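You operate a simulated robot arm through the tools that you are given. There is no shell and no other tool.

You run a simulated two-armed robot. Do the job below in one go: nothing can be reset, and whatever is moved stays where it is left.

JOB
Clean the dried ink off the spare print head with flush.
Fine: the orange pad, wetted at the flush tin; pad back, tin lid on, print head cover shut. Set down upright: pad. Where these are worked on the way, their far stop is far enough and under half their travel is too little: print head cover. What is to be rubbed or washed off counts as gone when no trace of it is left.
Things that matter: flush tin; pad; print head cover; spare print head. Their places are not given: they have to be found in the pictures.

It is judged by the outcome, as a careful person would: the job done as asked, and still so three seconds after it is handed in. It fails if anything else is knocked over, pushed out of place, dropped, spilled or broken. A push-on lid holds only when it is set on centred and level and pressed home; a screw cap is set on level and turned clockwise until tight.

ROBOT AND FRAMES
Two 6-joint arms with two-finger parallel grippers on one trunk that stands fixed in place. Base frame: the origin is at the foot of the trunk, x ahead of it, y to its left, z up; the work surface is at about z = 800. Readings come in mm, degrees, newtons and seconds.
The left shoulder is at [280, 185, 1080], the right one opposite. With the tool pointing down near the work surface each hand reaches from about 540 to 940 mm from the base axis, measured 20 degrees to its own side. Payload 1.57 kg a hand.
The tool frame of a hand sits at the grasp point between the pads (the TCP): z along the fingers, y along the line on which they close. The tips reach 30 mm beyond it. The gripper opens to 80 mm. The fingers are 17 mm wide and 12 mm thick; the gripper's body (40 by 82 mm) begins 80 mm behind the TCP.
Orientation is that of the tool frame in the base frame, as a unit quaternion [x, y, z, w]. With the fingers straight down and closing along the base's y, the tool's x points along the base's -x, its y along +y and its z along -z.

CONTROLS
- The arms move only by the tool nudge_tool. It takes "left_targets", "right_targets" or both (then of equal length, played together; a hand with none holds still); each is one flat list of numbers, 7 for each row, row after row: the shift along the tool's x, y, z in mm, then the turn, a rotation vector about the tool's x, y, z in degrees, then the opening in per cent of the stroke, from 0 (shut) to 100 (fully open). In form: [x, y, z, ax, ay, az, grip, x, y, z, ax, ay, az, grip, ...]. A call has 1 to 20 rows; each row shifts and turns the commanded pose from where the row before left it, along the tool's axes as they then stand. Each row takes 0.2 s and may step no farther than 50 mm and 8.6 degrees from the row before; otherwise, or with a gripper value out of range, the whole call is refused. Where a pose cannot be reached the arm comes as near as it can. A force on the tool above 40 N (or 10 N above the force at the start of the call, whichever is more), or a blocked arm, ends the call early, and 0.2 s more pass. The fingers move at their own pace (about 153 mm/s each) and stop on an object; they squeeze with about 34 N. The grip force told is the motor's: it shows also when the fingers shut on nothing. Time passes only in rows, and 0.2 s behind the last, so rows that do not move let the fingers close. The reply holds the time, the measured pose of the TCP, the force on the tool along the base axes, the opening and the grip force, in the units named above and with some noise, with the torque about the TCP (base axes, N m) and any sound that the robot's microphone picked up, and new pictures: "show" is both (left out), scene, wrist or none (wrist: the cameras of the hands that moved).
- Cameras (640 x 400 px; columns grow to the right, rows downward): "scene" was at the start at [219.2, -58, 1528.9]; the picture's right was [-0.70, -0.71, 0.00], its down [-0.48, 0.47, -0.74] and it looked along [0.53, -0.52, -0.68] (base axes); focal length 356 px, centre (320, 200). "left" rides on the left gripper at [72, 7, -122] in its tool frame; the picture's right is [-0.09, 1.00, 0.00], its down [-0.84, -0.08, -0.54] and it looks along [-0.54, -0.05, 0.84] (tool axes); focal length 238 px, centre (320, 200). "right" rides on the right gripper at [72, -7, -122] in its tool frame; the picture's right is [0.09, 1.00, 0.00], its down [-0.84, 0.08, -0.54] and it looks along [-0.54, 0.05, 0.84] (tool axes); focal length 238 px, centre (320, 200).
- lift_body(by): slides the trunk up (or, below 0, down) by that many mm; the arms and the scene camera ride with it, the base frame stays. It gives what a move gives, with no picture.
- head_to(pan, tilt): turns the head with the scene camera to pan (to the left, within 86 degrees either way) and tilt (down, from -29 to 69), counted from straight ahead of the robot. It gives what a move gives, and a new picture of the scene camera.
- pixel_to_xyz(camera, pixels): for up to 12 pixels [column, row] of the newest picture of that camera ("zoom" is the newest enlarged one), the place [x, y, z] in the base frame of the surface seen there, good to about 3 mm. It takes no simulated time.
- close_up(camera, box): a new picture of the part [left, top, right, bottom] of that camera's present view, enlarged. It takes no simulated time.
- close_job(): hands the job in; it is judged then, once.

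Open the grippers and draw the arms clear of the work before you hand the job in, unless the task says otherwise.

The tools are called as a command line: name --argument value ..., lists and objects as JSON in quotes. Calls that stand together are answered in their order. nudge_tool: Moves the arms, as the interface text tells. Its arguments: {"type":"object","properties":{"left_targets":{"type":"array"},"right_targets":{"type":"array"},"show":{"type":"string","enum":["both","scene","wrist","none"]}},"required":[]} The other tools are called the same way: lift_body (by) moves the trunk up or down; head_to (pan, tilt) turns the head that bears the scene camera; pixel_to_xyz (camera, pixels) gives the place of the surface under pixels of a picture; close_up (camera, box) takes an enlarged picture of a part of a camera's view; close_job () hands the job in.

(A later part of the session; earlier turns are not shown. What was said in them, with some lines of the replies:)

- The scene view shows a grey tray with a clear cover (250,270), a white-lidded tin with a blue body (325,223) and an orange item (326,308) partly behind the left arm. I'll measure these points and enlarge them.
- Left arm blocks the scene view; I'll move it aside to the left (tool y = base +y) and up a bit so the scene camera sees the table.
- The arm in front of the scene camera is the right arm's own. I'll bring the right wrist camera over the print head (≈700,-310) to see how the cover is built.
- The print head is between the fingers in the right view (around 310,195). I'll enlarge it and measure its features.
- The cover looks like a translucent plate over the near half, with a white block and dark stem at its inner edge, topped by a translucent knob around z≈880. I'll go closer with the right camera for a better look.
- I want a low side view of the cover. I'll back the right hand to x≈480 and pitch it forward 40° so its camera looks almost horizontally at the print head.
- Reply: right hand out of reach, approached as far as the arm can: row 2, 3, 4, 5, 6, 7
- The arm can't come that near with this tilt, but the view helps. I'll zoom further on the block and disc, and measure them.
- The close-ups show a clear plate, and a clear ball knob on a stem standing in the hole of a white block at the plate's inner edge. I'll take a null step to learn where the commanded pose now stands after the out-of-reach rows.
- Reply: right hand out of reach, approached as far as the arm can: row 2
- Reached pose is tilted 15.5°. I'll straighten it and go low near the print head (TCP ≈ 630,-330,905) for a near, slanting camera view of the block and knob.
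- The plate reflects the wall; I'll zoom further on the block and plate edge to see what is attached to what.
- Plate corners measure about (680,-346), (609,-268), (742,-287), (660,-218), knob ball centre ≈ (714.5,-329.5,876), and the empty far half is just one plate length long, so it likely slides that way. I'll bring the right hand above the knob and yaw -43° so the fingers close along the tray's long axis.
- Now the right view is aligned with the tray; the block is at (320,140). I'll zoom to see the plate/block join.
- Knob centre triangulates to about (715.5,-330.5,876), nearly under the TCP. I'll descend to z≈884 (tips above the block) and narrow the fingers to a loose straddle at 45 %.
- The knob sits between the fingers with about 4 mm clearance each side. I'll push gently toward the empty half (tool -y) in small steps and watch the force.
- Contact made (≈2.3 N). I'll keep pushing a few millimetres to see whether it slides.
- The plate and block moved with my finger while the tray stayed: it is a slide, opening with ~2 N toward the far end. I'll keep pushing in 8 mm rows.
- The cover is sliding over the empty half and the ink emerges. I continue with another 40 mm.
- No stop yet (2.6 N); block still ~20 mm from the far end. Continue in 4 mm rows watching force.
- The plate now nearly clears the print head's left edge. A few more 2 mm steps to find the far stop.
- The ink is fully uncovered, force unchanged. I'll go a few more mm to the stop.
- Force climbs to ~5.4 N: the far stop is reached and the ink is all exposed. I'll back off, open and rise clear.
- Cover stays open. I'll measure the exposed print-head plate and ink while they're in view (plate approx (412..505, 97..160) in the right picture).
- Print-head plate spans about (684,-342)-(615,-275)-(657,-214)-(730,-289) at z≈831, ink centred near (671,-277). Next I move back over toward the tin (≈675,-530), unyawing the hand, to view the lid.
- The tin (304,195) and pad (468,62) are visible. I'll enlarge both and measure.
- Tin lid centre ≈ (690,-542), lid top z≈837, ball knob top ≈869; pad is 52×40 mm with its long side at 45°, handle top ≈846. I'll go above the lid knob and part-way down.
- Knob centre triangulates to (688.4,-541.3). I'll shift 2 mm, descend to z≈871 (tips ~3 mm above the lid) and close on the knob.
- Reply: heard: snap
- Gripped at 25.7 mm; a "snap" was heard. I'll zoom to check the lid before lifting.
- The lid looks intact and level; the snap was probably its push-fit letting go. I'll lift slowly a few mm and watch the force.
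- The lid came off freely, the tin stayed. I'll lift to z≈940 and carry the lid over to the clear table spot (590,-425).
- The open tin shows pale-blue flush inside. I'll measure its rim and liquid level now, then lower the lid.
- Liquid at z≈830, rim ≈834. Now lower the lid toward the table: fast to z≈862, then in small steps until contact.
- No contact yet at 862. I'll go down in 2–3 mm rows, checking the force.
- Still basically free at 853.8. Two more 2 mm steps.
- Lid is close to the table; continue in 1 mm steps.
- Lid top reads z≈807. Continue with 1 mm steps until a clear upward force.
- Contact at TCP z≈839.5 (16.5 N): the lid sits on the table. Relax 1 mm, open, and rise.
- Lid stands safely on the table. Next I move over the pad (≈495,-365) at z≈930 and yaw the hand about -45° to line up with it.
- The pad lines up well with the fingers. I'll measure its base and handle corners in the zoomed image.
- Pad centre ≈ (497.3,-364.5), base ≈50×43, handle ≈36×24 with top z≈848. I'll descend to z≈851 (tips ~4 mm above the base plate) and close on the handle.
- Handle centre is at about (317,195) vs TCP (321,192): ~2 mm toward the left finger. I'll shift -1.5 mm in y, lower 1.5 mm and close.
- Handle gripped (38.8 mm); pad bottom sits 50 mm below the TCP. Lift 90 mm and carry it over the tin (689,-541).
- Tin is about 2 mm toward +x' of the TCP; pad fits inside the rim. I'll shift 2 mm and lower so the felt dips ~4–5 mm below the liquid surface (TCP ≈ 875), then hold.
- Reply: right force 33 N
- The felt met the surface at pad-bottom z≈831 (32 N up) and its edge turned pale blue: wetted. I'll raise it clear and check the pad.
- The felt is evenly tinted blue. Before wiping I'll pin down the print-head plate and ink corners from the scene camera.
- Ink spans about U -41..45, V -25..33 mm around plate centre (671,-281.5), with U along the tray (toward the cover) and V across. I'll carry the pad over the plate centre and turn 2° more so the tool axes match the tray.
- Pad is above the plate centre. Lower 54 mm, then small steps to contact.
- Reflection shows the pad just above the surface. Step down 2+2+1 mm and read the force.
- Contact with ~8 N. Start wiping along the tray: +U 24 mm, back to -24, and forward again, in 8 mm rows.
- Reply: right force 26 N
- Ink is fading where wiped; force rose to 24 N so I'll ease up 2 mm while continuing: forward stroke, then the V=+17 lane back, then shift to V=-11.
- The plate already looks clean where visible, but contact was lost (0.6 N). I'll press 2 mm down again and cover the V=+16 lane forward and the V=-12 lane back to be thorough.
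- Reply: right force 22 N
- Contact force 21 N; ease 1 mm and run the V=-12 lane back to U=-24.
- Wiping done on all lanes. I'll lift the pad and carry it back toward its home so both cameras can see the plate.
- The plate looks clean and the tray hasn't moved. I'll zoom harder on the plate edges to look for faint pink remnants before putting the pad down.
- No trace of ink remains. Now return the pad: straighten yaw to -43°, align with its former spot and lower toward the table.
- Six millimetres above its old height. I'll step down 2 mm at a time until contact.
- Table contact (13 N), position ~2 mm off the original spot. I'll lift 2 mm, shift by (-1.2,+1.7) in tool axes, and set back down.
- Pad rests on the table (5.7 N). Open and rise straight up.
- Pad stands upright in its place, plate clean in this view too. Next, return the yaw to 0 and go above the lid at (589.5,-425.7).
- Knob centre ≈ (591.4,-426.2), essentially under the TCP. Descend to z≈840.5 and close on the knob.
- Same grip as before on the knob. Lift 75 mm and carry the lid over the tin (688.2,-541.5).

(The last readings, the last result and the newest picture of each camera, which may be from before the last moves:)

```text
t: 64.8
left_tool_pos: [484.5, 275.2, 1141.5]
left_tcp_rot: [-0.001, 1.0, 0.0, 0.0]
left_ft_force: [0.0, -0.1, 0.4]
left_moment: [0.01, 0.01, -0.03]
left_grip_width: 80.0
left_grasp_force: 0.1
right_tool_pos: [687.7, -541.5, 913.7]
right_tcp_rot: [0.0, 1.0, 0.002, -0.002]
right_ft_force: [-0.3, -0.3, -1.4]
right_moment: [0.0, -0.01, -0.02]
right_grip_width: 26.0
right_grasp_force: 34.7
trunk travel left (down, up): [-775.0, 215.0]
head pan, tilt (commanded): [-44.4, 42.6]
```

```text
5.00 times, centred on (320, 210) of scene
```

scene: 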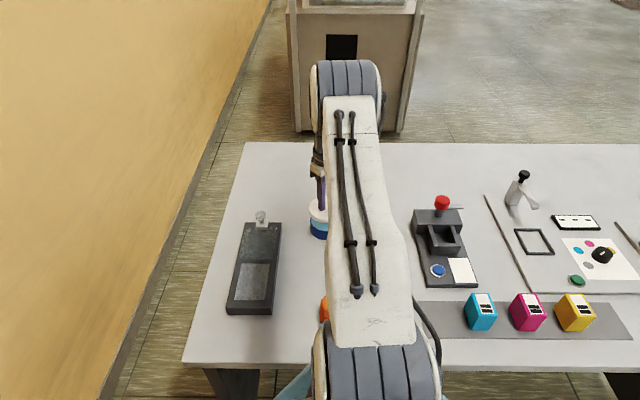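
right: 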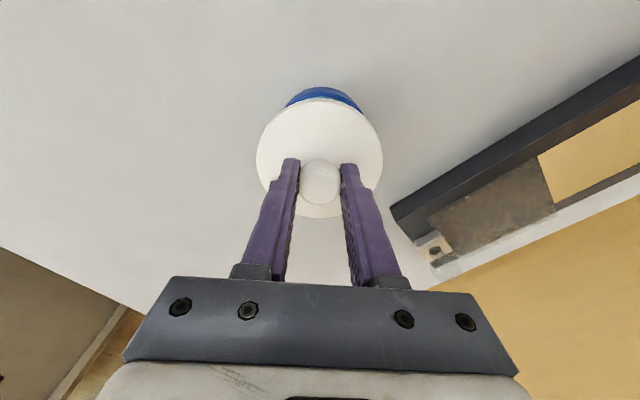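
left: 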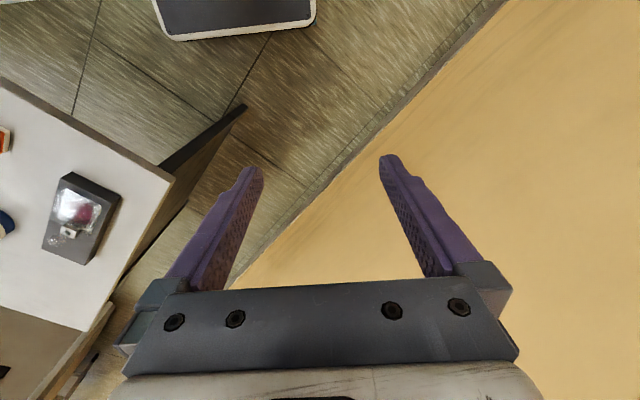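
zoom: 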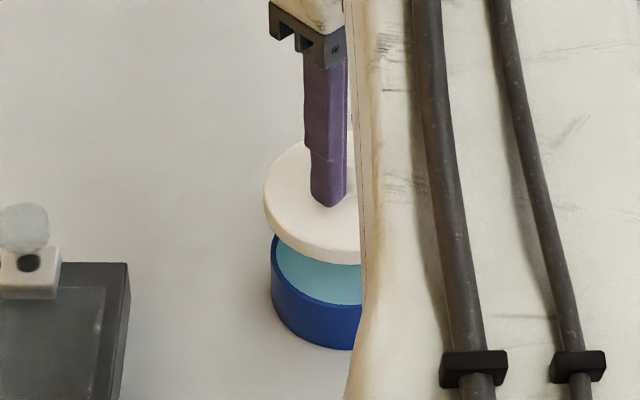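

The lid hangs over the tin, looks roughly centred. I'll zoom the near rim region to check the centring in x.

close_up --camera "right" --box '[280, 80, 370, 130]'

pixel_to_xyz --camera "right" --pixels '[[323, 95], [324, 96], [323, 93], [323, 89], [300, 99], [350, 104], [295, 103], [355, 107]]'

```text
7.11 times, centred on (325, 105) of right
```

zoom: 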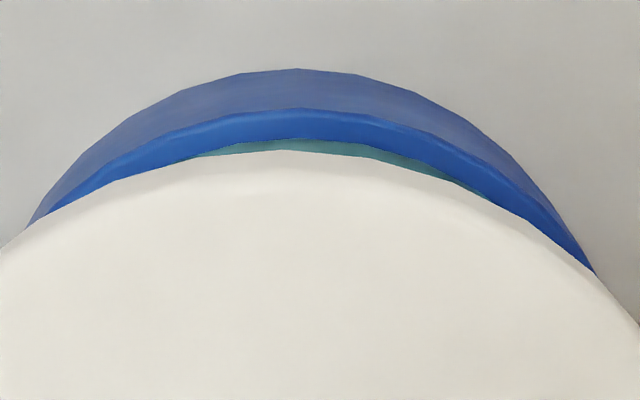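

```text
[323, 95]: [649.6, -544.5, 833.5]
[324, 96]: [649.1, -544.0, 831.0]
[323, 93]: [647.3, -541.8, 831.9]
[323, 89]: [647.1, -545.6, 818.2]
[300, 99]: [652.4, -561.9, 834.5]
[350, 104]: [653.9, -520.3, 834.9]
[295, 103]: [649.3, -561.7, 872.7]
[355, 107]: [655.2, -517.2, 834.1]
```

Numbers say lid-in-hand relative to the tin is off by about (-0.8,-1.0) mm; I'll correct that and lower to just above the rim.

nudge_tool --right_targets '[-0.7, 0.8, 25, 0, 0, 0, 0, 0, 0, 9, 0, 0, 0, 0, 0, 0, 3, 0, 0, 0, 0]' --show "both"

close_up --camera "right" --box '[250, 80, 390, 160]'

close_up --camera "scene" --box '[290, 190, 350, 250]'

```text
t: 65.6
left_tool_pos: [483.6, 275.5, 1142.0]
left_tcp_rot: [0.0, 1.0, -0.001, -0.001]
left_ft_force: [-0.5, 0.2, 0.2]
left_moment: [-0.01, -0.02, -0.01]
left_grip_width: 80.0
left_grasp_force: 0.1
right_tool_pos: [688.7, -542.0, 877.4]
right_tcp_rot: [0.0, 1.0, 0.001, 0.0]
right_ft_force: [0.4, -1.4, -1.1]
right_moment: [0.0, 0.01, -0.03]
right_grip_width: 25.9
right_grasp_force: 34.2
trunk travel left (down, up): [-775.0, 215.0]
head pan, tilt (commanded): [-44.4, 42.6]
```

scene: 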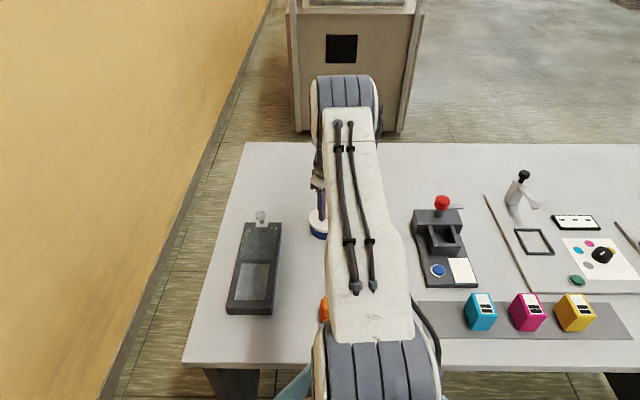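
right: 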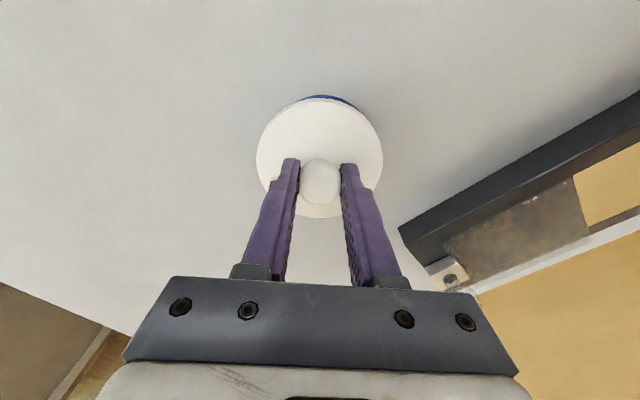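

```text
4.57 times, centred on (320, 120) of right
```

zoom: 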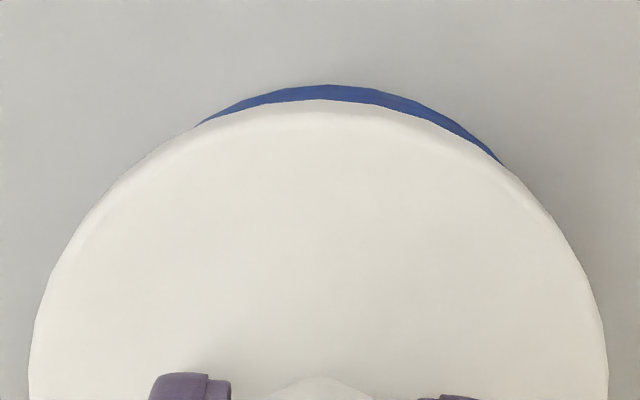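

```text
6.67 times, centred on (320, 220) of scene
```

zoom: 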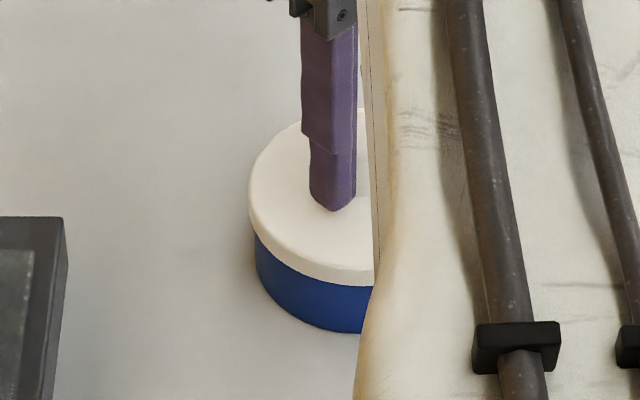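

Lid is centred about 5 mm above its seat. Step down 2+1+1+1 mm watching force and sound.

nudge_tool --right_targets '[0, 0, 2, 0, 0, 0, 0, 0, 0, 1, 0, 0, 0, 0, 0, 0, 1, 0, 0, 0, 0]' --show "none"

```text
t: 66.4
left_tool_pos: [484.4, 275.4, 1141.5]
left_tcp_rot: [0.001, 1.0, 0.0, 0.0]
left_ft_force: [-0.2, 0.4, 0.0]
left_moment: [0.0, 0.0, 0.01]
left_grip_width: 79.8
left_grasp_force: 0.2
right_tool_pos: [686.8, -542.7, 873.7]
right_tcp_rot: [0.0, 1.0, 0.001, -0.001]
right_ft_force: [0.2, -0.4, -0.4]
right_moment: [-0.01, -0.02, -0.01]
right_grip_width: 25.9
right_grasp_force: 33.7
trunk travel left (down, up): [-775.0, 215.0]
head pan, tilt (commanded): [-44.4, 42.6]
```

nudge_tool --right_targets '[0, 0, 1, 0, 0, 0, 0, 0, 0, 1, 0, 0, 0, 0]' --show "none"

```text
t: 67.0
left_tool_pos: [483.7, 275.4, 1141.9]
left_tcp_rot: [0.0, 1.0, 0.001, 0.0]
left_ft_force: [0.1, 0.8, -0.6]
left_moment: [0.0, 0.03, 0.01]
left_grip_width: 80.2
left_grasp_force: 0.1
right_tool_pos: [686.4, -543.0, 872.5]
right_tcp_rot: [0.0, 1.0, 0.001, 0.0]
right_ft_force: [-0.4, 0.1, 0.5]
right_moment: [0.0, 0.0, -0.01]
right_grip_width: 25.8
right_grasp_force: 33.7
trunk travel left (down, up): [-775.0, 215.0]
head pan, tilt (commanded): [-44.4, 42.6]
```

Right at the seat height with no resistance yet. Press on in 1 mm steps.

nudge_tool --right_targets '[0, 0, 1, 0, 0, 0, 0, 0, 0, 1, 0, 0, 0, 0]' --show "none"

```text
t: 67.6
left_tool_pos: [483.9, 275.6, 1141.9]
left_tcp_rot: [0.0, 1.0, 0.001, 0.0]
left_ft_force: [0.1, -0.5, 0.3]
left_moment: [0.0, 0.02, 0.01]
left_grip_width: 80.1
left_grasp_force: 0.1
right_tool_pos: [687.4, -541.1, 872.0]
right_tcp_rot: [0.0, 1.0, 0.002, -0.002]
right_ft_force: [-3.0, 12.7, 14.4]
right_moment: [0.3, 0.07, -0.11]
right_grip_width: 26.1
right_grasp_force: 34.2
trunk travel left (down, up): [-775.0, 215.0]
head pan, tilt (commanded): [-44.4, 42.6]
heard: snap
```

Snap heard: the lid seated, with 12.7 N sideways on the gripper (+y). I'll relieve that by 2 mm and press 1–2 mm further to be sure it's home.

nudge_tool --right_targets '[0.5, 1, 0, 0, 0, 0, 0, 0, 1, 1, 0, 0, 0, 0, 0, 0, 1, 0, 0, 0, 0]' --show "both"

close_up --camera "right" --box '[240, 80, 400, 230]'

close_up --camera "scene" --box '[290, 190, 350, 250]'

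```text
t: 68.4
left_tool_pos: [484.4, 275.8, 1142.9]
left_tcp_rot: [0.0, 1.0, -0.001, 0.0]
left_ft_force: [0.9, -0.2, -0.4]
left_moment: [0.01, 0.0, -0.01]
left_grip_width: 79.7
left_grasp_force: 0.2
right_tool_pos: [686.8, -540.4, 871.1]
right_tcp_rot: [0.0, 1.0, 0.0, 0.001]
right_ft_force: [1.2, 10.4, 26.6]
right_moment: [0.18, 0.29, 0.05]
right_grip_width: 25.9
right_grasp_force: 34.1
trunk travel left (down, up): [-775.0, 215.0]
head pan, tilt (commanded): [-44.4, 42.6]
```

scene: 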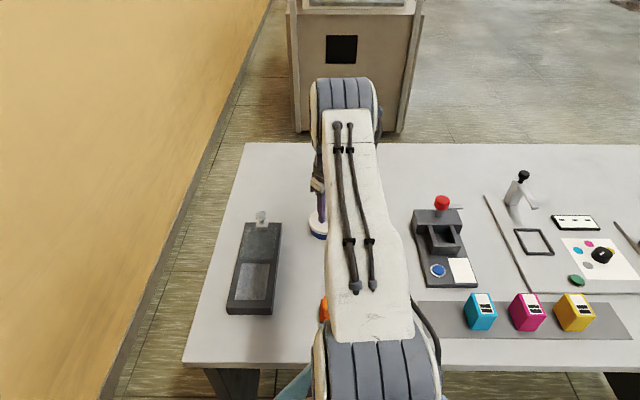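
right: 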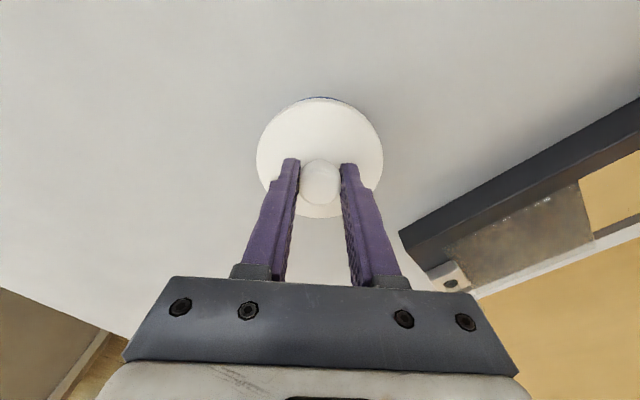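

```text
2.67 times, centred on (320, 155) of right
```

zoom: 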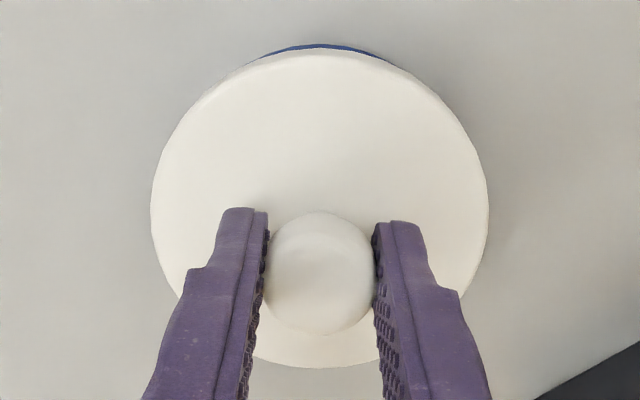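

```text
6.67 times, centred on (320, 220) of scene
```

zoom: 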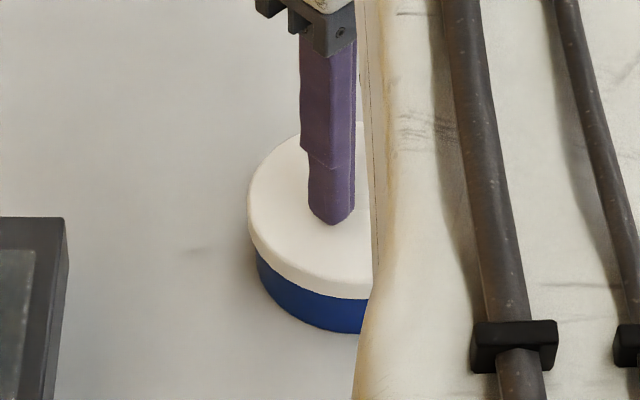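

The lid is down and level, though 10 N sideways remains. I'll relieve another 2 mm in +y while still pressing, then read.

nudge_tool --right_targets '[0, 1, 0, 0, 0, 0, 0, 0, 1, 0, 0, 0, 0, 0, 0, 0, 0, 0, 0, 0, 0]' --show "none"

```text
t: 69.2
left_tool_pos: [482.7, 276.5, 1143.2]
left_tcp_rot: [0.0, 1.0, 0.0, 0.0]
left_ft_force: [-0.1, 0.4, -0.7]
left_moment: [-0.01, -0.03, 0.01]
left_grip_width: 80.3
left_grasp_force: 0.1
right_tool_pos: [686.9, -540.3, 871.3]
right_tcp_rot: [0.0, 1.0, -0.003, 0.002]
right_ft_force: [3.9, -3.4, 28.8]
right_moment: [-0.08, -0.1, -0.01]
right_grip_width: 25.9
right_grasp_force: 33.5
trunk travel left (down, up): [-775.0, 215.0]
head pan, tilt (commanded): [-44.4, 42.6]
```

Sideways force is relieved (−3 N), 29 N down. I'll ease the press by 4 mm commanded (still pushing slightly), then open wide and rise.

nudge_tool --right_targets '[0, 0, -2, 0, 0, 0, 0, 0, 0, -2, 0, 0, 0, 0]' --show "none"

```text
t: 69.8
left_tool_pos: [485.1, 274.5, 1140.6]
left_tcp_rot: [0.001, 1.0, 0.0, 0.0]
left_ft_force: [0.3, -0.1, 0.5]
left_moment: [0.0, 0.01, -0.01]
left_grip_width: 80.2
left_grasp_force: 0.1
right_tool_pos: [687.1, -541.2, 870.8]
right_tcp_rot: [0.0, 1.0, -0.001, 0.001]
right_ft_force: [7.5, -14.7, 7.1]
right_moment: [-0.35, -0.64, -0.02]
right_grip_width: 25.8
right_grasp_force: 34.3
trunk travel left (down, up): [-775.0, 215.0]
head pan, tilt (commanded): [-44.4, 42.6]
```

Lateral load came back with the opposite sign as I eased. Correct by tool x -1, y -2.5.

nudge_tool --right_targets '[-0.6, -1.2, 0, 0, 0, 0, 0, -0.6, -1.2, 0, 0, 0, 0, 0]' --show "none"

```text
t: 70.4
left_tool_pos: [484.2, 274.7, 1141.7]
left_tcp_rot: [0.0, 1.0, 0.0, 0.0]
left_ft_force: [-0.1, -0.2, 0.1]
left_moment: [0.01, -0.02, 0.0]
left_grip_width: 79.9
left_grasp_force: 0.0
right_tool_pos: [687.9, -541.6, 870.9]
right_tcp_rot: [0.0, 1.0, 0.002, -0.002]
right_ft_force: [2.7, -7.3, 7.4]
right_moment: [-0.21, -0.47, -0.04]
right_grip_width: 25.6
right_grasp_force: 34.0
trunk travel left (down, up): [-775.0, 215.0]
head pan, tilt (commanded): [-44.4, 42.6]
```

nudge_tool --right_targets '[-0.5, -1.2, 0, 0, 0, 0, 0]' --show "none"

```text
t: 70.8
left_tool_pos: [484.3, 274.0, 1141.9]
left_tcp_rot: [0.0, 1.0, 0.0, 0.0]
left_ft_force: [-0.1, -0.4, -0.4]
left_moment: [0.01, -0.02, -0.03]
left_grip_width: 80.2
left_grasp_force: 0.0
right_tool_pos: [686.8, -540.9, 870.8]
right_tcp_rot: [0.0, 1.0, 0.002, -0.003]
right_ft_force: [2.2, -1.3, 4.9]
right_moment: [-0.1, -0.28, 0.0]
right_grip_width: 26.0
right_grasp_force: 33.8
trunk travel left (down, up): [-775.0, 215.0]
head pan, tilt (commanded): [-44.4, 42.6]
```

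Loads are now small (2, -1, 5 N). Open the fingers gently and rise straight up.

nudge_tool --right_targets '[0, 0, 0, 0, 0, 0, 45, 0, 0, 0, 0, 0, 0, 80, 0, 0, 0, 0, 0, 0, 100, 0, 0, -25, 0, 0, 0, 100, 0, 0, -35, 0, 0, 0, 100]' --show "both"

close_up --camera "right" --box '[240, 60, 400, 210]'

close_up --camera "scene" --box '[290, 190, 350, 250]'

```text
t: 72.0
left_tool_pos: [485.5, 274.2, 1141.0]
left_tcp_rot: [0.0, 1.0, 0.0, 0.0]
left_ft_force: [-0.1, 0.2, -0.7]
left_moment: [-0.02, 0.02, -0.04]
left_grip_width: 79.9
left_grasp_force: 0.1
right_tool_pos: [689.7, -542.1, 931.4]
right_tcp_rot: [0.0, 1.0, 0.003, -0.001]
right_ft_force: [-0.2, 0.5, -0.2]
right_moment: [0.0, 0.03, 0.0]
right_grip_width: 79.8
right_grasp_force: 0.1
trunk travel left (down, up): [-775.0, 215.0]
head pan, tilt (commanded): [-44.4, 42.6]
```

scene: 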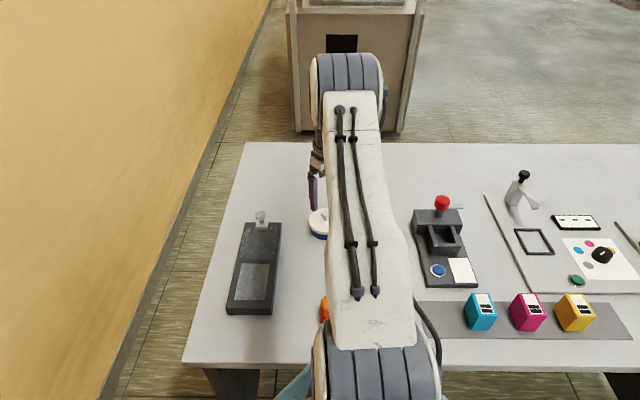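
right: 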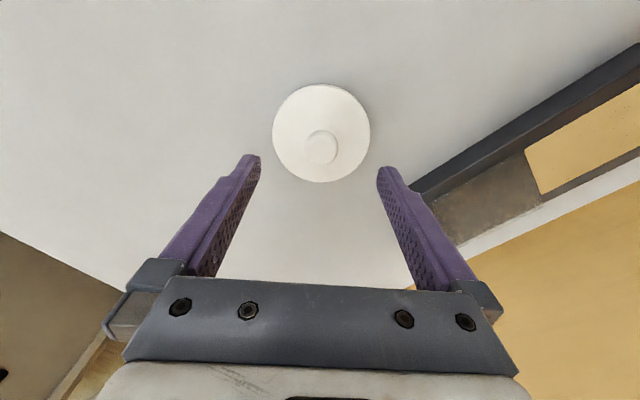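

```text
2.67 times, centred on (320, 135) of right
```

zoom: 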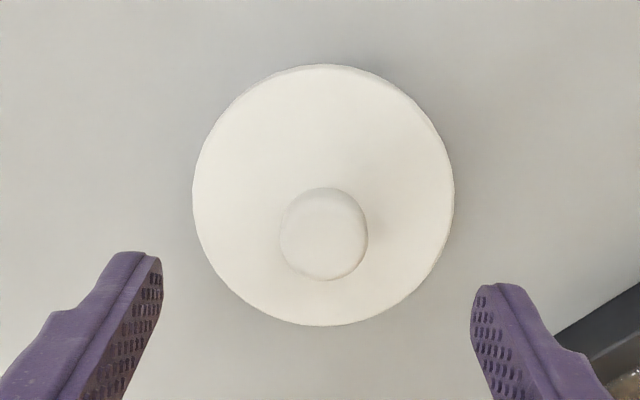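

```text
6.67 times, centred on (320, 220) of scene
```

zoom: 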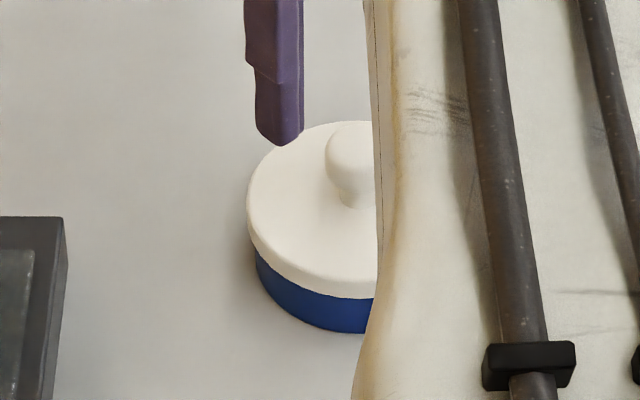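

No snap on release; the lid sits on the tin. I'll measure lid-top heights around to confirm it's level and at its original 837.

pixel_to_xyz --camera "right" --pixels '[[285, 120], [360, 125], [320, 95], [318, 172], [300, 105], [345, 105], [295, 160], [348, 160], [322, 148], [275, 130], [368, 135]]'

close_up --camera "right" --box '[265, 75, 380, 190]'

```text
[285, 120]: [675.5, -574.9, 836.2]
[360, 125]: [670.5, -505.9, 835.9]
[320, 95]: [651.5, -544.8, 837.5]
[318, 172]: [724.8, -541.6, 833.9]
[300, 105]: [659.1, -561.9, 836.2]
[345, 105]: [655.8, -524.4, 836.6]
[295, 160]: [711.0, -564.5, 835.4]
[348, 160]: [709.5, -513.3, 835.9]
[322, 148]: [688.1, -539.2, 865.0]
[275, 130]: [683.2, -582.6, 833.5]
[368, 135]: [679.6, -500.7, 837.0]
```

```text
3.48 times, centred on (322, 132) of right
```

zoom: 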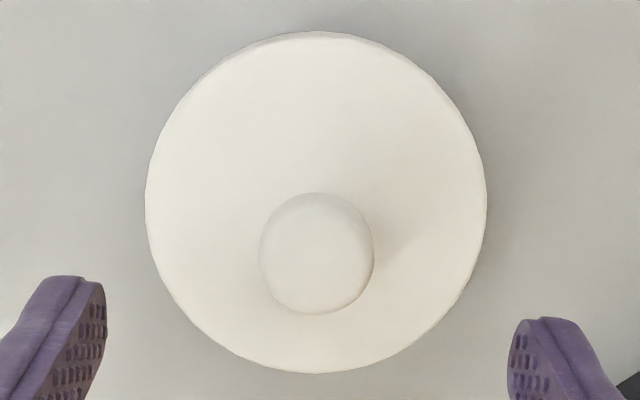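

Lid top reads ≈836 all round, level and seated. Now to shut the cover: rise, go over the cover knob (≈790.3,-408.4) and yaw -43°.

nudge_tool --right_targets '[0, 0, -40, 0, 0, 0, 100, -25.2, 33.4, 0, 0, 0, 0, 100, -25.2, 33.4, 0, 0, 0, 0, 100, -25.2, 33.4, 0, 0, 0, 0, 100, -25.2, 33.4, 0, 0, 0, 0, 100, 0, 0, 0, 0, 0, -8.6, 100, 0, 0, 0, 0, 0, -8.6, 100, 0, 0, 0, 0, 0, -8.6, 100, 0, 0, 0, 0, 0, -8.6, 100, 0, 0, 0, 0, 0, -8.6, 100]' --show "both"

close_up --camera "right" --box '[280, 60, 560, 200]'

```text
t: 74.2
left_tool_pos: [484.4, 276.3, 1141.3]
left_tcp_rot: [0.0, 1.0, -0.001, 0.001]
left_ft_force: [-0.7, -0.1, -0.8]
left_moment: [-0.01, 0.0, -0.01]
left_grip_width: 80.0
left_grasp_force: 0.0
right_tool_pos: [789.5, -408.7, 973.2]
right_tcp_rot: [-0.368, 0.93, 0.001, 0.0]
right_ft_force: [0.4, -0.2, -0.7]
right_moment: [0.01, -0.06, -0.04]
right_grip_width: 80.0
right_grasp_force: 0.0
trunk travel left (down, up): [-775.0, 215.0]
head pan, tilt (commanded): [-44.4, 42.6]
```

scene: 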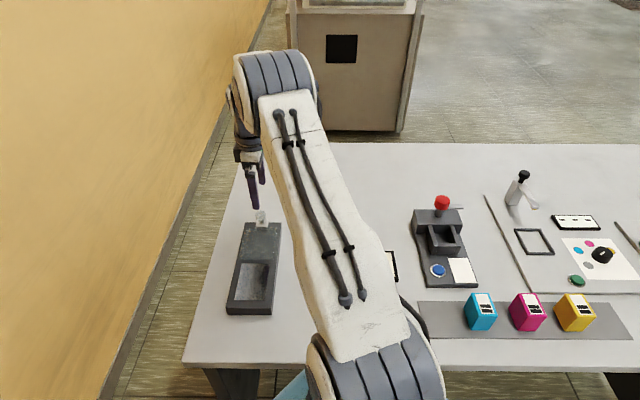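
right: 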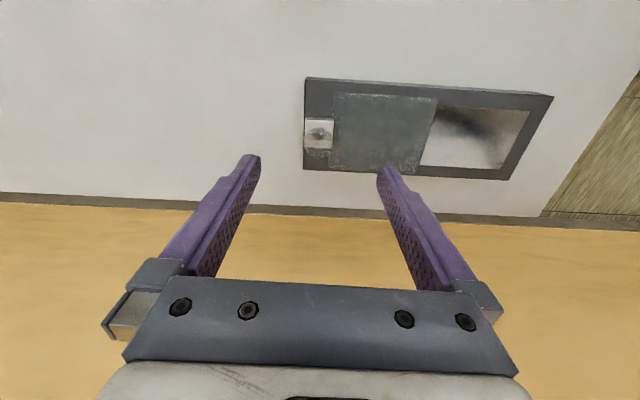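

```text
2.29 times, centred on (420, 130) of right
```

zoom: 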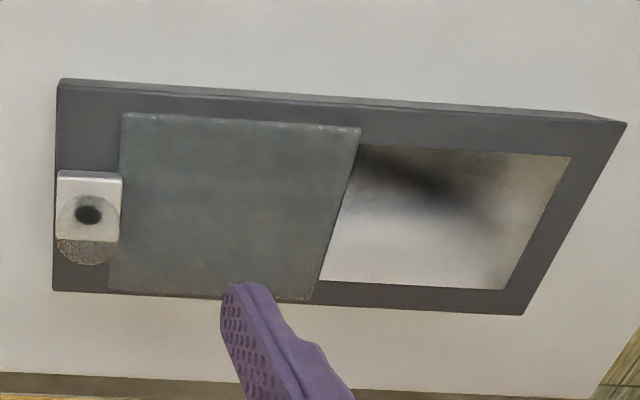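

The plate stays clean (the dark blur is my own reflection). Knob is at tool offset (-4.8,-0.4); I'll shift, descend to z≈884 and narrow to 45 %.

nudge_tool --right_targets '[-4.6, -0.4, 40, 0, 0, 0, 100, 0, 0, 40, 0, 0, 0, 100, 0, 0, 9, 0, 0, 0, 100, 0, 0, 0, 0, 0, 0, 45, 0, 0, 0, 0, 0, 0, 45]' --show "wrist"

close_up --camera "right" --box '[240, 100, 440, 220]'

```text
t: 75.4
left_tool_pos: [484.4, 275.7, 1141.0]
left_tcp_rot: [0.0, 1.0, 0.0, 0.001]
left_ft_force: [0.8, -0.1, 0.1]
left_moment: [0.03, 0.0, 0.02]
left_grip_width: 79.7
left_grasp_force: 0.0
right_tool_pos: [791.9, -405.5, 882.7]
right_tcp_rot: [-0.367, 0.93, 0.002, -0.001]
right_ft_force: [-0.5, -0.1, -0.4]
right_moment: [-0.03, -0.02, -0.01]
right_grip_width: 36.0
right_grasp_force: 0.1
trunk travel left (down, up): [-775.0, 215.0]
head pan, tilt (commanded): [-44.4, 42.6]
```

right: 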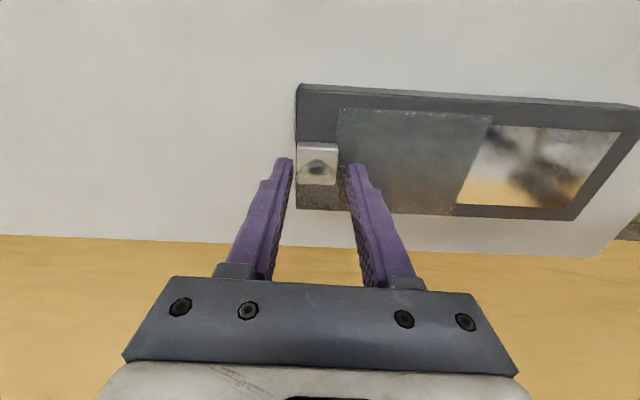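

```text
3.20 times, centred on (340, 160) of right
```

zoom: 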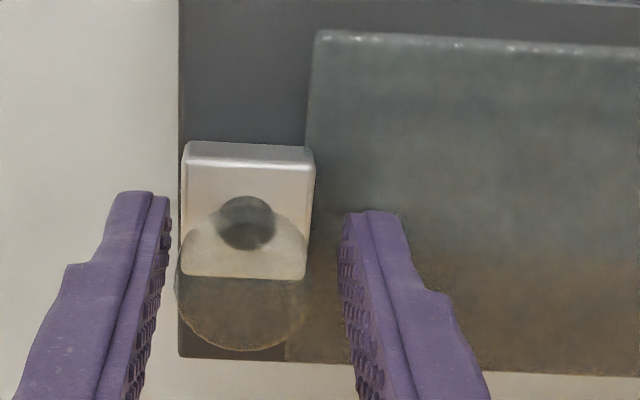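

Knob is straddled. Push toward tool +y (near end): gentle start, then 8 mm rows.

nudge_tool --right_targets '[0, 2, 0, 0, 0, 0, 45, 0, 2, 0, 0, 0, 0, 45, 0, 2, 0, 0, 0, 0, 45, 0, 8, 0, 0, 0, 0, 45, 0, 8, 0, 0, 0, 0, 45, 0, 8, 0, 0, 0, 0, 45, 0, 8, 0, 0, 0, 0, 45, 0, 8, 0, 0, 0, 0, 45]' --show "wrist"

```text
t: 77.2
left_tool_pos: [484.6, 275.3, 1141.0]
left_tcp_rot: [0.0, 1.0, 0.001, 0.0]
left_ft_force: [0.2, 1.0, 0.9]
left_moment: [0.0, -0.02, 0.01]
left_grip_width: 79.7
left_grasp_force: 0.1
right_tool_pos: [761.0, -371.6, 884.9]
right_tcp_rot: [-0.366, 0.93, 0.001, -0.001]
right_ft_force: [0.7, -1.8, 1.1]
right_moment: [-0.05, -0.03, 0.0]
right_grip_width: 37.7
right_grasp_force: 0.6
trunk travel left (down, up): [-775.0, 215.0]
head pan, tilt (commanded): [-44.4, 42.6]
```

right: 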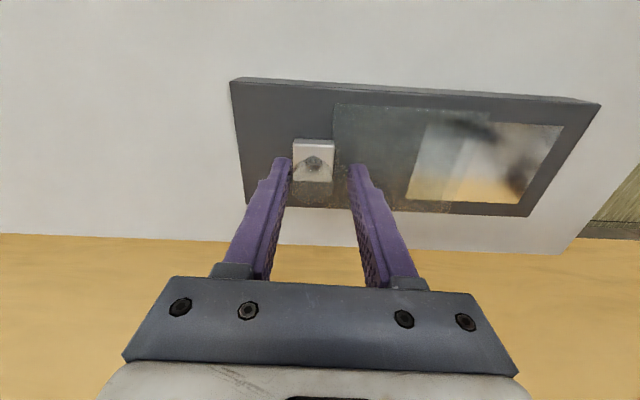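

The cover is sliding back with ~2 N. Continue 48 mm in 8 mm rows.

nudge_tool --right_targets '[0, 8, 0, 0, 0, 0, 45, 0, 8, 0, 0, 0, 0, 45, 0, 8, 0, 0, 0, 0, 45, 0, 8, 0, 0, 0, 0, 45, 0, 8, 0, 0, 0, 0, 45, 0, 8, 0, 0, 0, 0, 45]' --show "wrist"

```text
t: 78.6
left_tool_pos: [484.2, 275.5, 1141.5]
left_tcp_rot: [0.001, 1.0, 0.001, 0.0]
left_ft_force: [0.6, -0.7, -0.3]
left_moment: [-0.02, -0.04, 0.0]
left_grip_width: 80.4
left_grasp_force: 0.0
right_tool_pos: [728.2, -337.3, 883.0]
right_tcp_rot: [-0.367, 0.93, 0.002, -0.001]
right_ft_force: [-0.2, -2.0, -1.1]
right_moment: [-0.02, -0.02, 0.0]
right_grip_width: 37.9
right_grasp_force: 1.0
trunk travel left (down, up): [-775.0, 215.0]
head pan, tilt (commanded): [-44.4, 42.6]
```

right: 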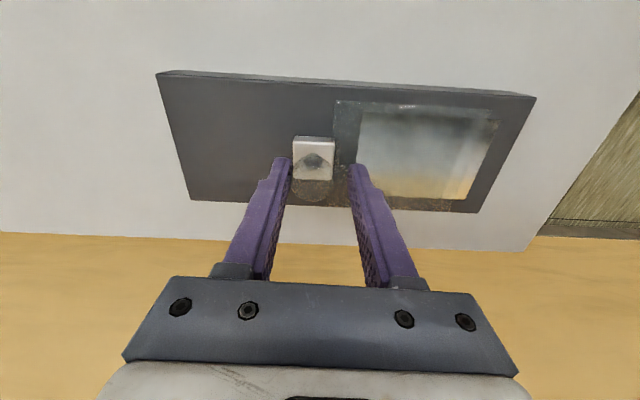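

About 20 mm left. Continue with 4 mm rows, then 2 mm until the stop.

nudge_tool --right_targets '[0, 4, 0, 0, 0, 0, 45, 0, 4, 0, 0, 0, 0, 45, 0, 4, 0, 0, 0, 0, 45, 0, 2, 0, 0, 0, 0, 45]' --show "wrist"

```text
t: 79.6
left_tool_pos: [484.1, 275.1, 1141.7]
left_tcp_rot: [0.0, 1.0, 0.0, 0.0]
left_ft_force: [0.4, -0.4, 0.6]
left_moment: [0.01, 0.01, 0.0]
left_grip_width: 80.0
left_grasp_force: 0.0
right_tool_pos: [719.0, -327.5, 882.2]
right_tcp_rot: [-0.367, 0.93, 0.001, -0.001]
right_ft_force: [1.7, -2.5, 0.9]
right_moment: [-0.05, -0.04, -0.01]
right_grip_width: 38.2
right_grasp_force: 1.9
trunk travel left (down, up): [-775.0, 215.0]
head pan, tilt (commanded): [-44.4, 42.6]
```

right: 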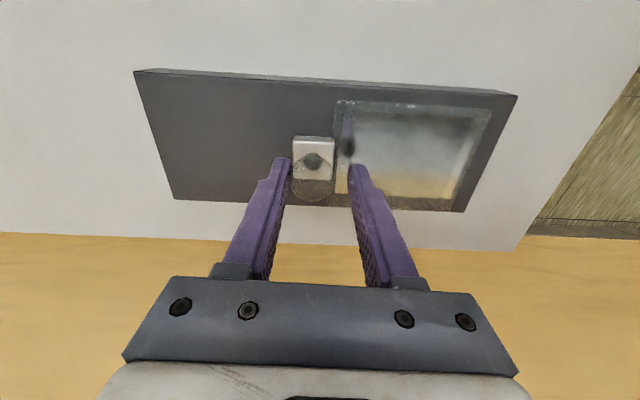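

Nearly shut. 2 mm steps until the force rises at the closed stop.

nudge_tool --right_targets '[0, 2, 0, 0, 0, 0, 45, 0, 2, 0, 0, 0, 0, 45]' --show "wrist"

close_up --camera "right" --box '[280, 80, 540, 230]'

```text
t: 80.2
left_tool_pos: [484.1, 275.0, 1141.5]
left_tcp_rot: [0.0, 1.0, 0.0, 0.0]
left_ft_force: [-0.6, -0.6, -0.1]
left_moment: [0.02, 0.01, 0.01]
left_grip_width: 80.0
left_grasp_force: 0.0
right_tool_pos: [715.9, -324.2, 884.5]
right_tcp_rot: [-0.366, 0.931, 0.001, 0.0]
right_ft_force: [1.4, -2.0, -0.7]
right_moment: [-0.03, 0.01, -0.01]
right_grip_width: 38.1
right_grasp_force: 1.5
trunk travel left (down, up): [-775.0, 215.0]
head pan, tilt (commanded): [-44.4, 42.6]
```

right: 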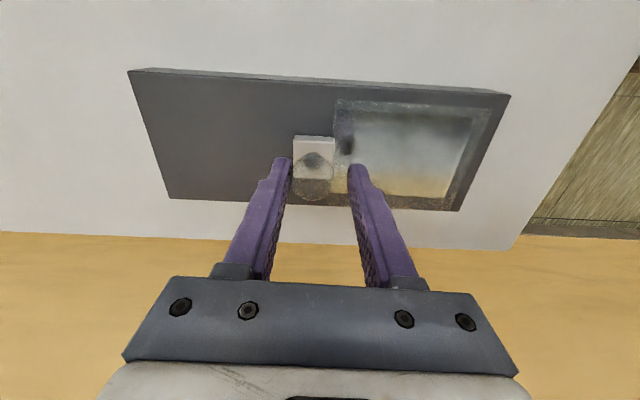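

```text
2.46 times, centred on (410, 155) of right
```

zoom: 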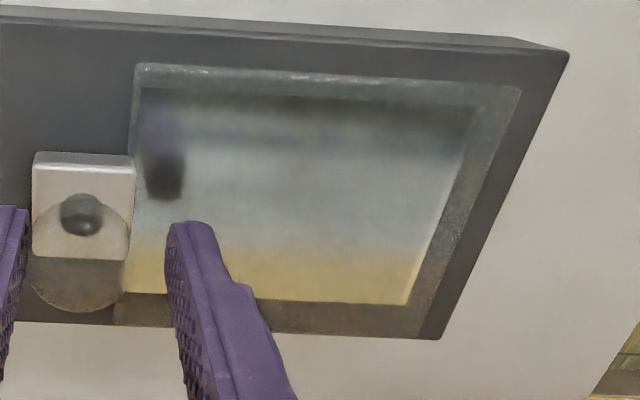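

Looks nearly as at the start (narrow left margin, wide right). Two more 1.5 mm steps to feel the stop.

nudge_tool --right_targets '[0, 2, 0, 0, 0, 0, 45, 0, 1.5, 0, 0, 0, 0, 45]' --show "none"

```text
t: 80.8
left_tool_pos: [485.2, 275.3, 1141.4]
left_tcp_rot: [0.0, 1.0, 0.001, 0.0]
left_ft_force: [0.7, -0.5, -0.5]
left_moment: [-0.02, 0.01, 0.0]
left_grip_width: 80.3
left_grasp_force: 0.1
right_tool_pos: [714.5, -321.0, 883.3]
right_tcp_rot: [-0.367, 0.93, 0.002, -0.001]
right_ft_force: [1.7, -1.7, -1.5]
right_moment: [0.0, -0.05, 0.01]
right_grip_width: 38.6
right_grasp_force: 1.3
trunk travel left (down, up): [-775.0, 215.0]
head pan, tilt (commanded): [-44.4, 42.6]
```

nudge_tool --right_targets '[0, 1.5, 0, 0, 0, 0, 45, 0, 1.5, 0, 0, 0, 0, 45]' --show "wrist"

close_up --camera "right" --box '[280, 80, 540, 230]'

```text
t: 81.4
left_tool_pos: [484.8, 273.4, 1142.3]
left_tcp_rot: [0.001, 1.0, -0.001, -0.001]
left_ft_force: [-0.5, -0.3, -0.5]
left_moment: [0.01, -0.02, 0.0]
left_grip_width: 79.8
left_grasp_force: 0.1
right_tool_pos: [712.0, -321.0, 884.0]
right_tcp_rot: [-0.367, 0.93, 0.001, 0.0]
right_ft_force: [4.8, -7.2, -0.3]
right_moment: [-0.06, -0.14, -0.03]
right_grip_width: 43.7
right_grasp_force: 4.6
trunk travel left (down, up): [-775.0, 215.0]
head pan, tilt (commanded): [-44.4, 42.6]
```

right: 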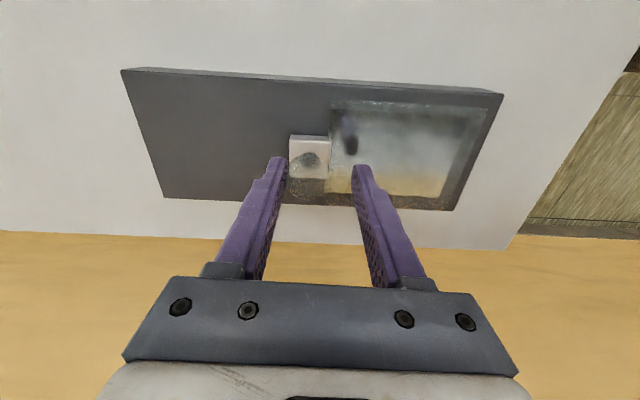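

```text
2.46 times, centred on (410, 155) of right
```

zoom: 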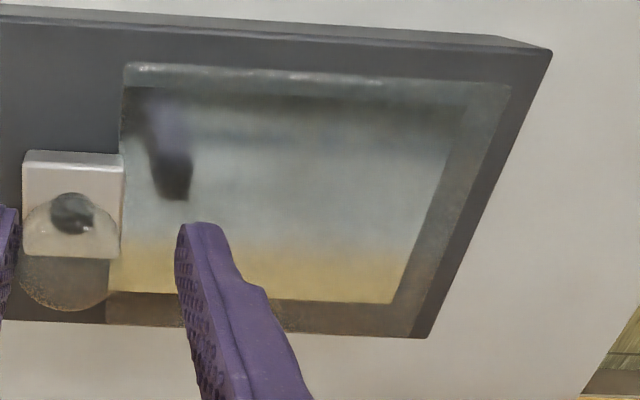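

Force climbs to 8.6 N and the fingers yield: the closed stop. Back off 4 mm, open and rise.

nudge_tool --right_targets '[0, -5, 0, 0, 0, 0, 45, 0, 0, 0, 0, 0, 0, 80, 0, 0, 0, 0, 0, 0, 100, 0, 0, -40, 0, 0, 0, 100, 0, 0, -45, 0, 0, 0, 100, 0, 0, -45, 0, 0, 0, 100]' --show "both"

close_up --camera "right" --box '[170, 60, 470, 200]'

close_up --camera "scene" --box '[215, 205, 295, 325]'

```text
t: 82.8
left_tool_pos: [483.4, 274.7, 1141.6]
left_tcp_rot: [0.0, 1.0, 0.0, 0.0]
left_ft_force: [-0.1, -0.7, -0.4]
left_moment: [0.0, 0.02, 0.0]
left_grip_width: 80.0
left_grasp_force: 0.2
right_tool_pos: [715.6, -322.6, 1014.7]
right_tcp_rot: [-0.367, 0.93, 0.002, -0.001]
right_ft_force: [-0.2, 0.3, 0.3]
right_moment: [-0.01, 0.0, -0.04]
right_grip_width: 80.2
right_grasp_force: 0.0
trunk travel left (down, up): [-775.0, 215.0]
head pan, tilt (commanded): [-44.4, 42.6]
```

scene: 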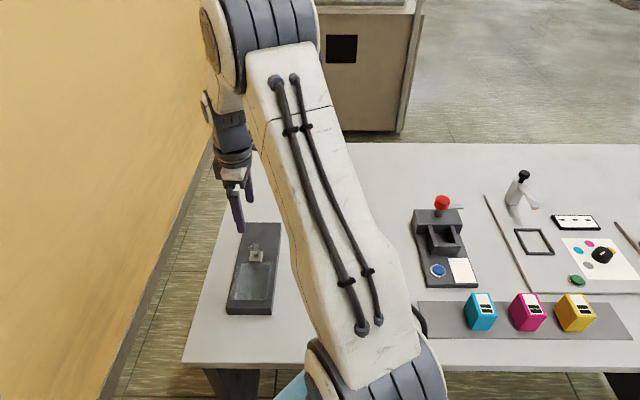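
right: 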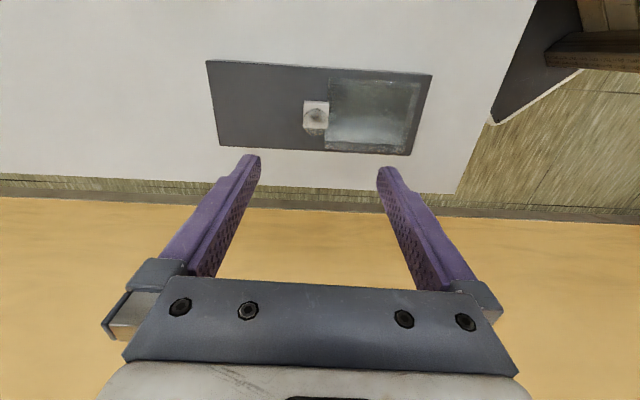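

```text
2.13 times, centred on (320, 130) of right
```

zoom: 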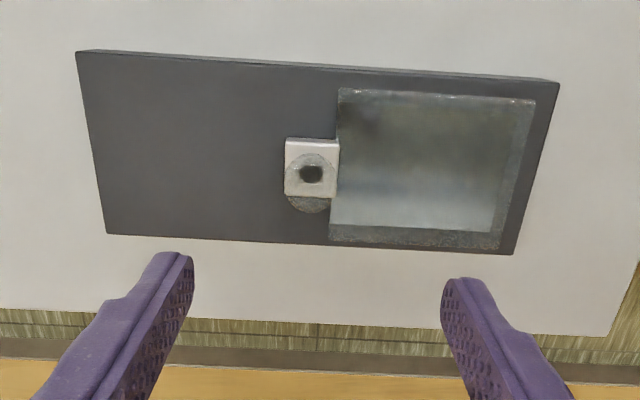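

```text
3.33 times, centred on (255, 265) of scene
```

zoom: 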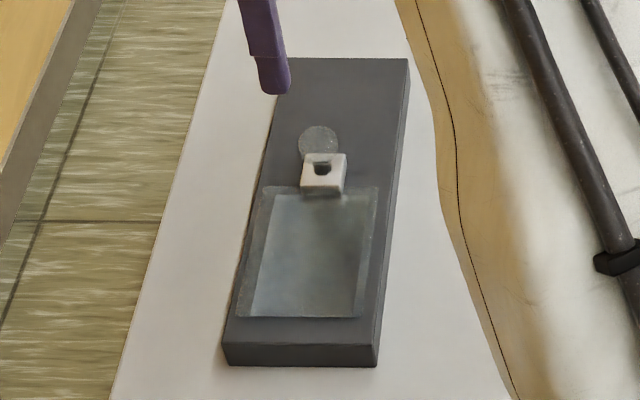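

Cover is shut over a clean plate, like at the start. I'll now retreat the right arm toward its starting place, unyawing, and check the whole table.

nudge_tool --right_targets '[0, 0, -45, 0, 0, 0, 100, 0, 0, -45, 0, 0, 0, 100, 0, 0, 0, 0, 0, 8.6, 100, 0, 0, 0, 0, 0, 8.6, 100, 0, 0, 0, 0, 0, 8.6, 100, 0, 0, 0, 0, 0, 8.6, 100, 0, 0, 0, 0, 0, 8.6, 100, 40, -25, 0, 0, 0, 0, 100, 40, -25, 0, 0, 0, 0, 100, 40, -25, -5, 0, 0, 0, 100, 40, -25, -5, 0, 0, 0, 100, 40, -25, -5, 0, 0, 0, 100, 40, -25, -5, 0, 0, 0, 100, 40, -20, -5, 0, 0, 0, 100]' --show "both"

```text
t: 85.8
left_tool_pos: [485.4, 275.4, 1141.3]
left_tcp_rot: [0.0, 1.0, 0.0, 0.0]
left_ft_force: [0.0, 0.6, 0.5]
left_moment: [0.0, 0.02, 0.02]
left_grip_width: 80.1
left_grasp_force: 0.0
right_tool_pos: [435.4, -491.6, 1128.0]
right_tcp_rot: [-0.001, 1.0, 0.001, -0.001]
right_ft_force: [0.6, 0.6, -0.2]
right_moment: [-0.04, 0.02, 0.0]
right_grip_width: 80.2
right_grasp_force: 0.1
trunk travel left (down, up): [-775.0, 215.0]
head pan, tilt (commanded): [-44.4, 42.6]
```

scene: 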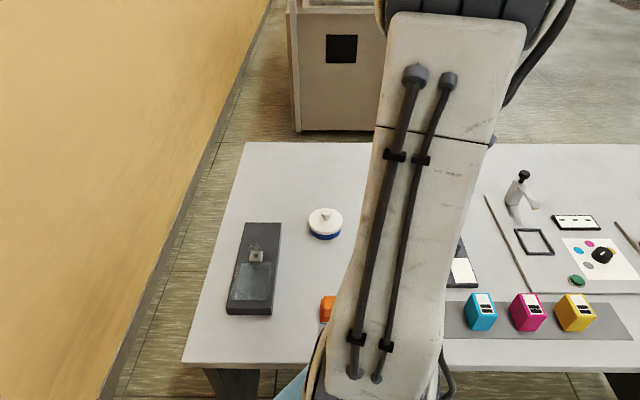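
right: 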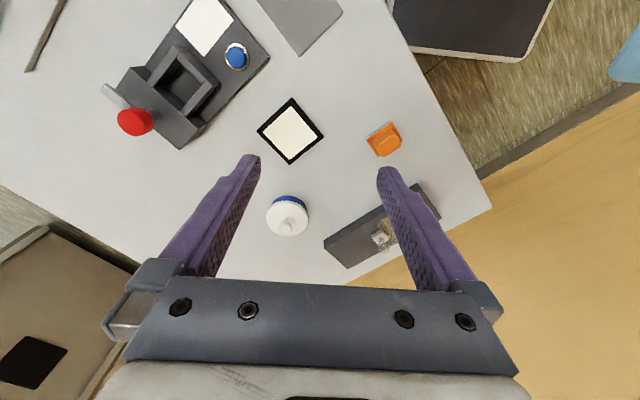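

Everything looks as intended. I'll take last close-ups of the tin, the pad and the print head before handing in.

close_up --camera "scene" --box '[210, 195, 350, 330]'

close_up --camera "scene" --box '[300, 200, 350, 245]'

close_up --camera "right" --box '[250, 90, 450, 270]'

close_up --camera "scene" --box '[225, 240, 285, 315]'

```text
2.96 times, centred on (280, 262) of scene
```

zoom: 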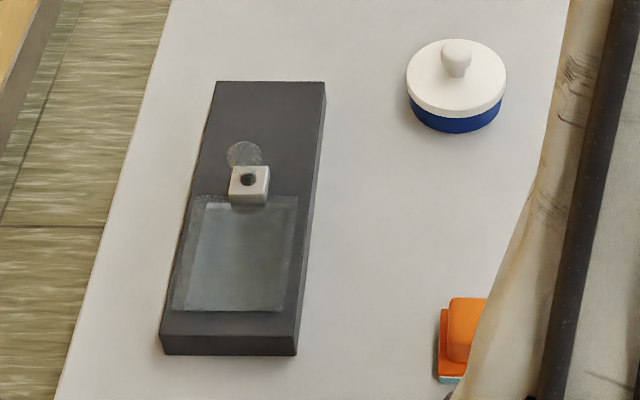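

```text
8.89 times, centred on (325, 222) of scene
```

zoom: 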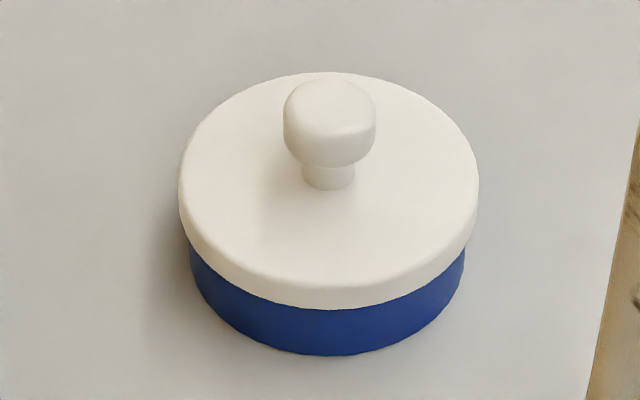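

```text
2.22 times, centred on (350, 180) of right
```

zoom: 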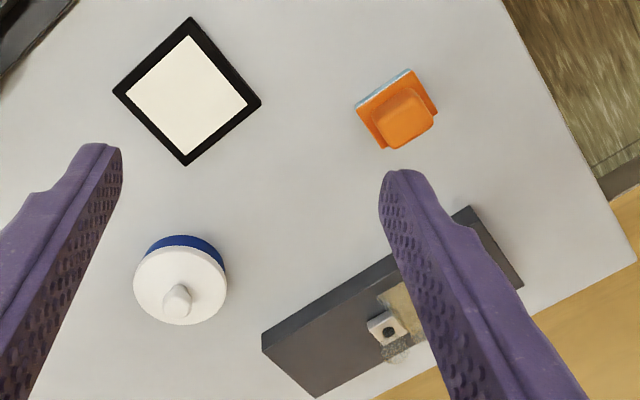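

```text
5.33 times, centred on (255, 278) of scene
```

zoom: 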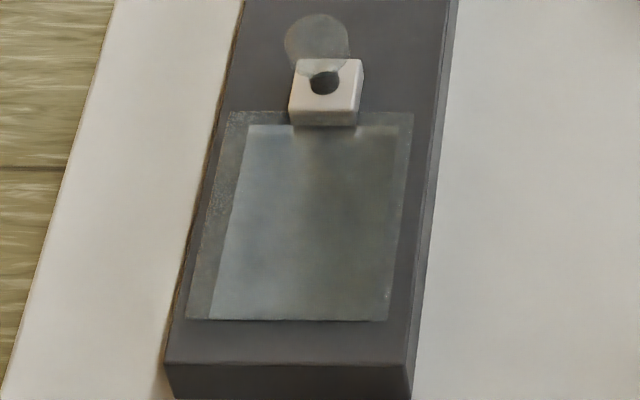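

The tin lid, pad and cover all match where they were at the start. The ink is gone, and both grippers are open and clear of the work. Handing in the job.

close_job

```text
The job is handed in.
```

The dried ink is off the spare print head, and I've handed the job in. In the last close-ups no trace of ink showed on the plate.

- **Pad:** I wetted the orange pad on the flush in the tin and wiped the plate in three overlapping lanes. It is back upright within a few millimetres of where it was.
- **Flush tin:** the lid snapped back on and I pressed it down with about 29 N. It sits level and in the same place as at the start.
- **Print head cover:** I slid it open to its far stop for the wiping, then shut it again until it met the closed stop.

Nothing else on the table looked moved in the final pictures. Both grippers are open and clear of the work.
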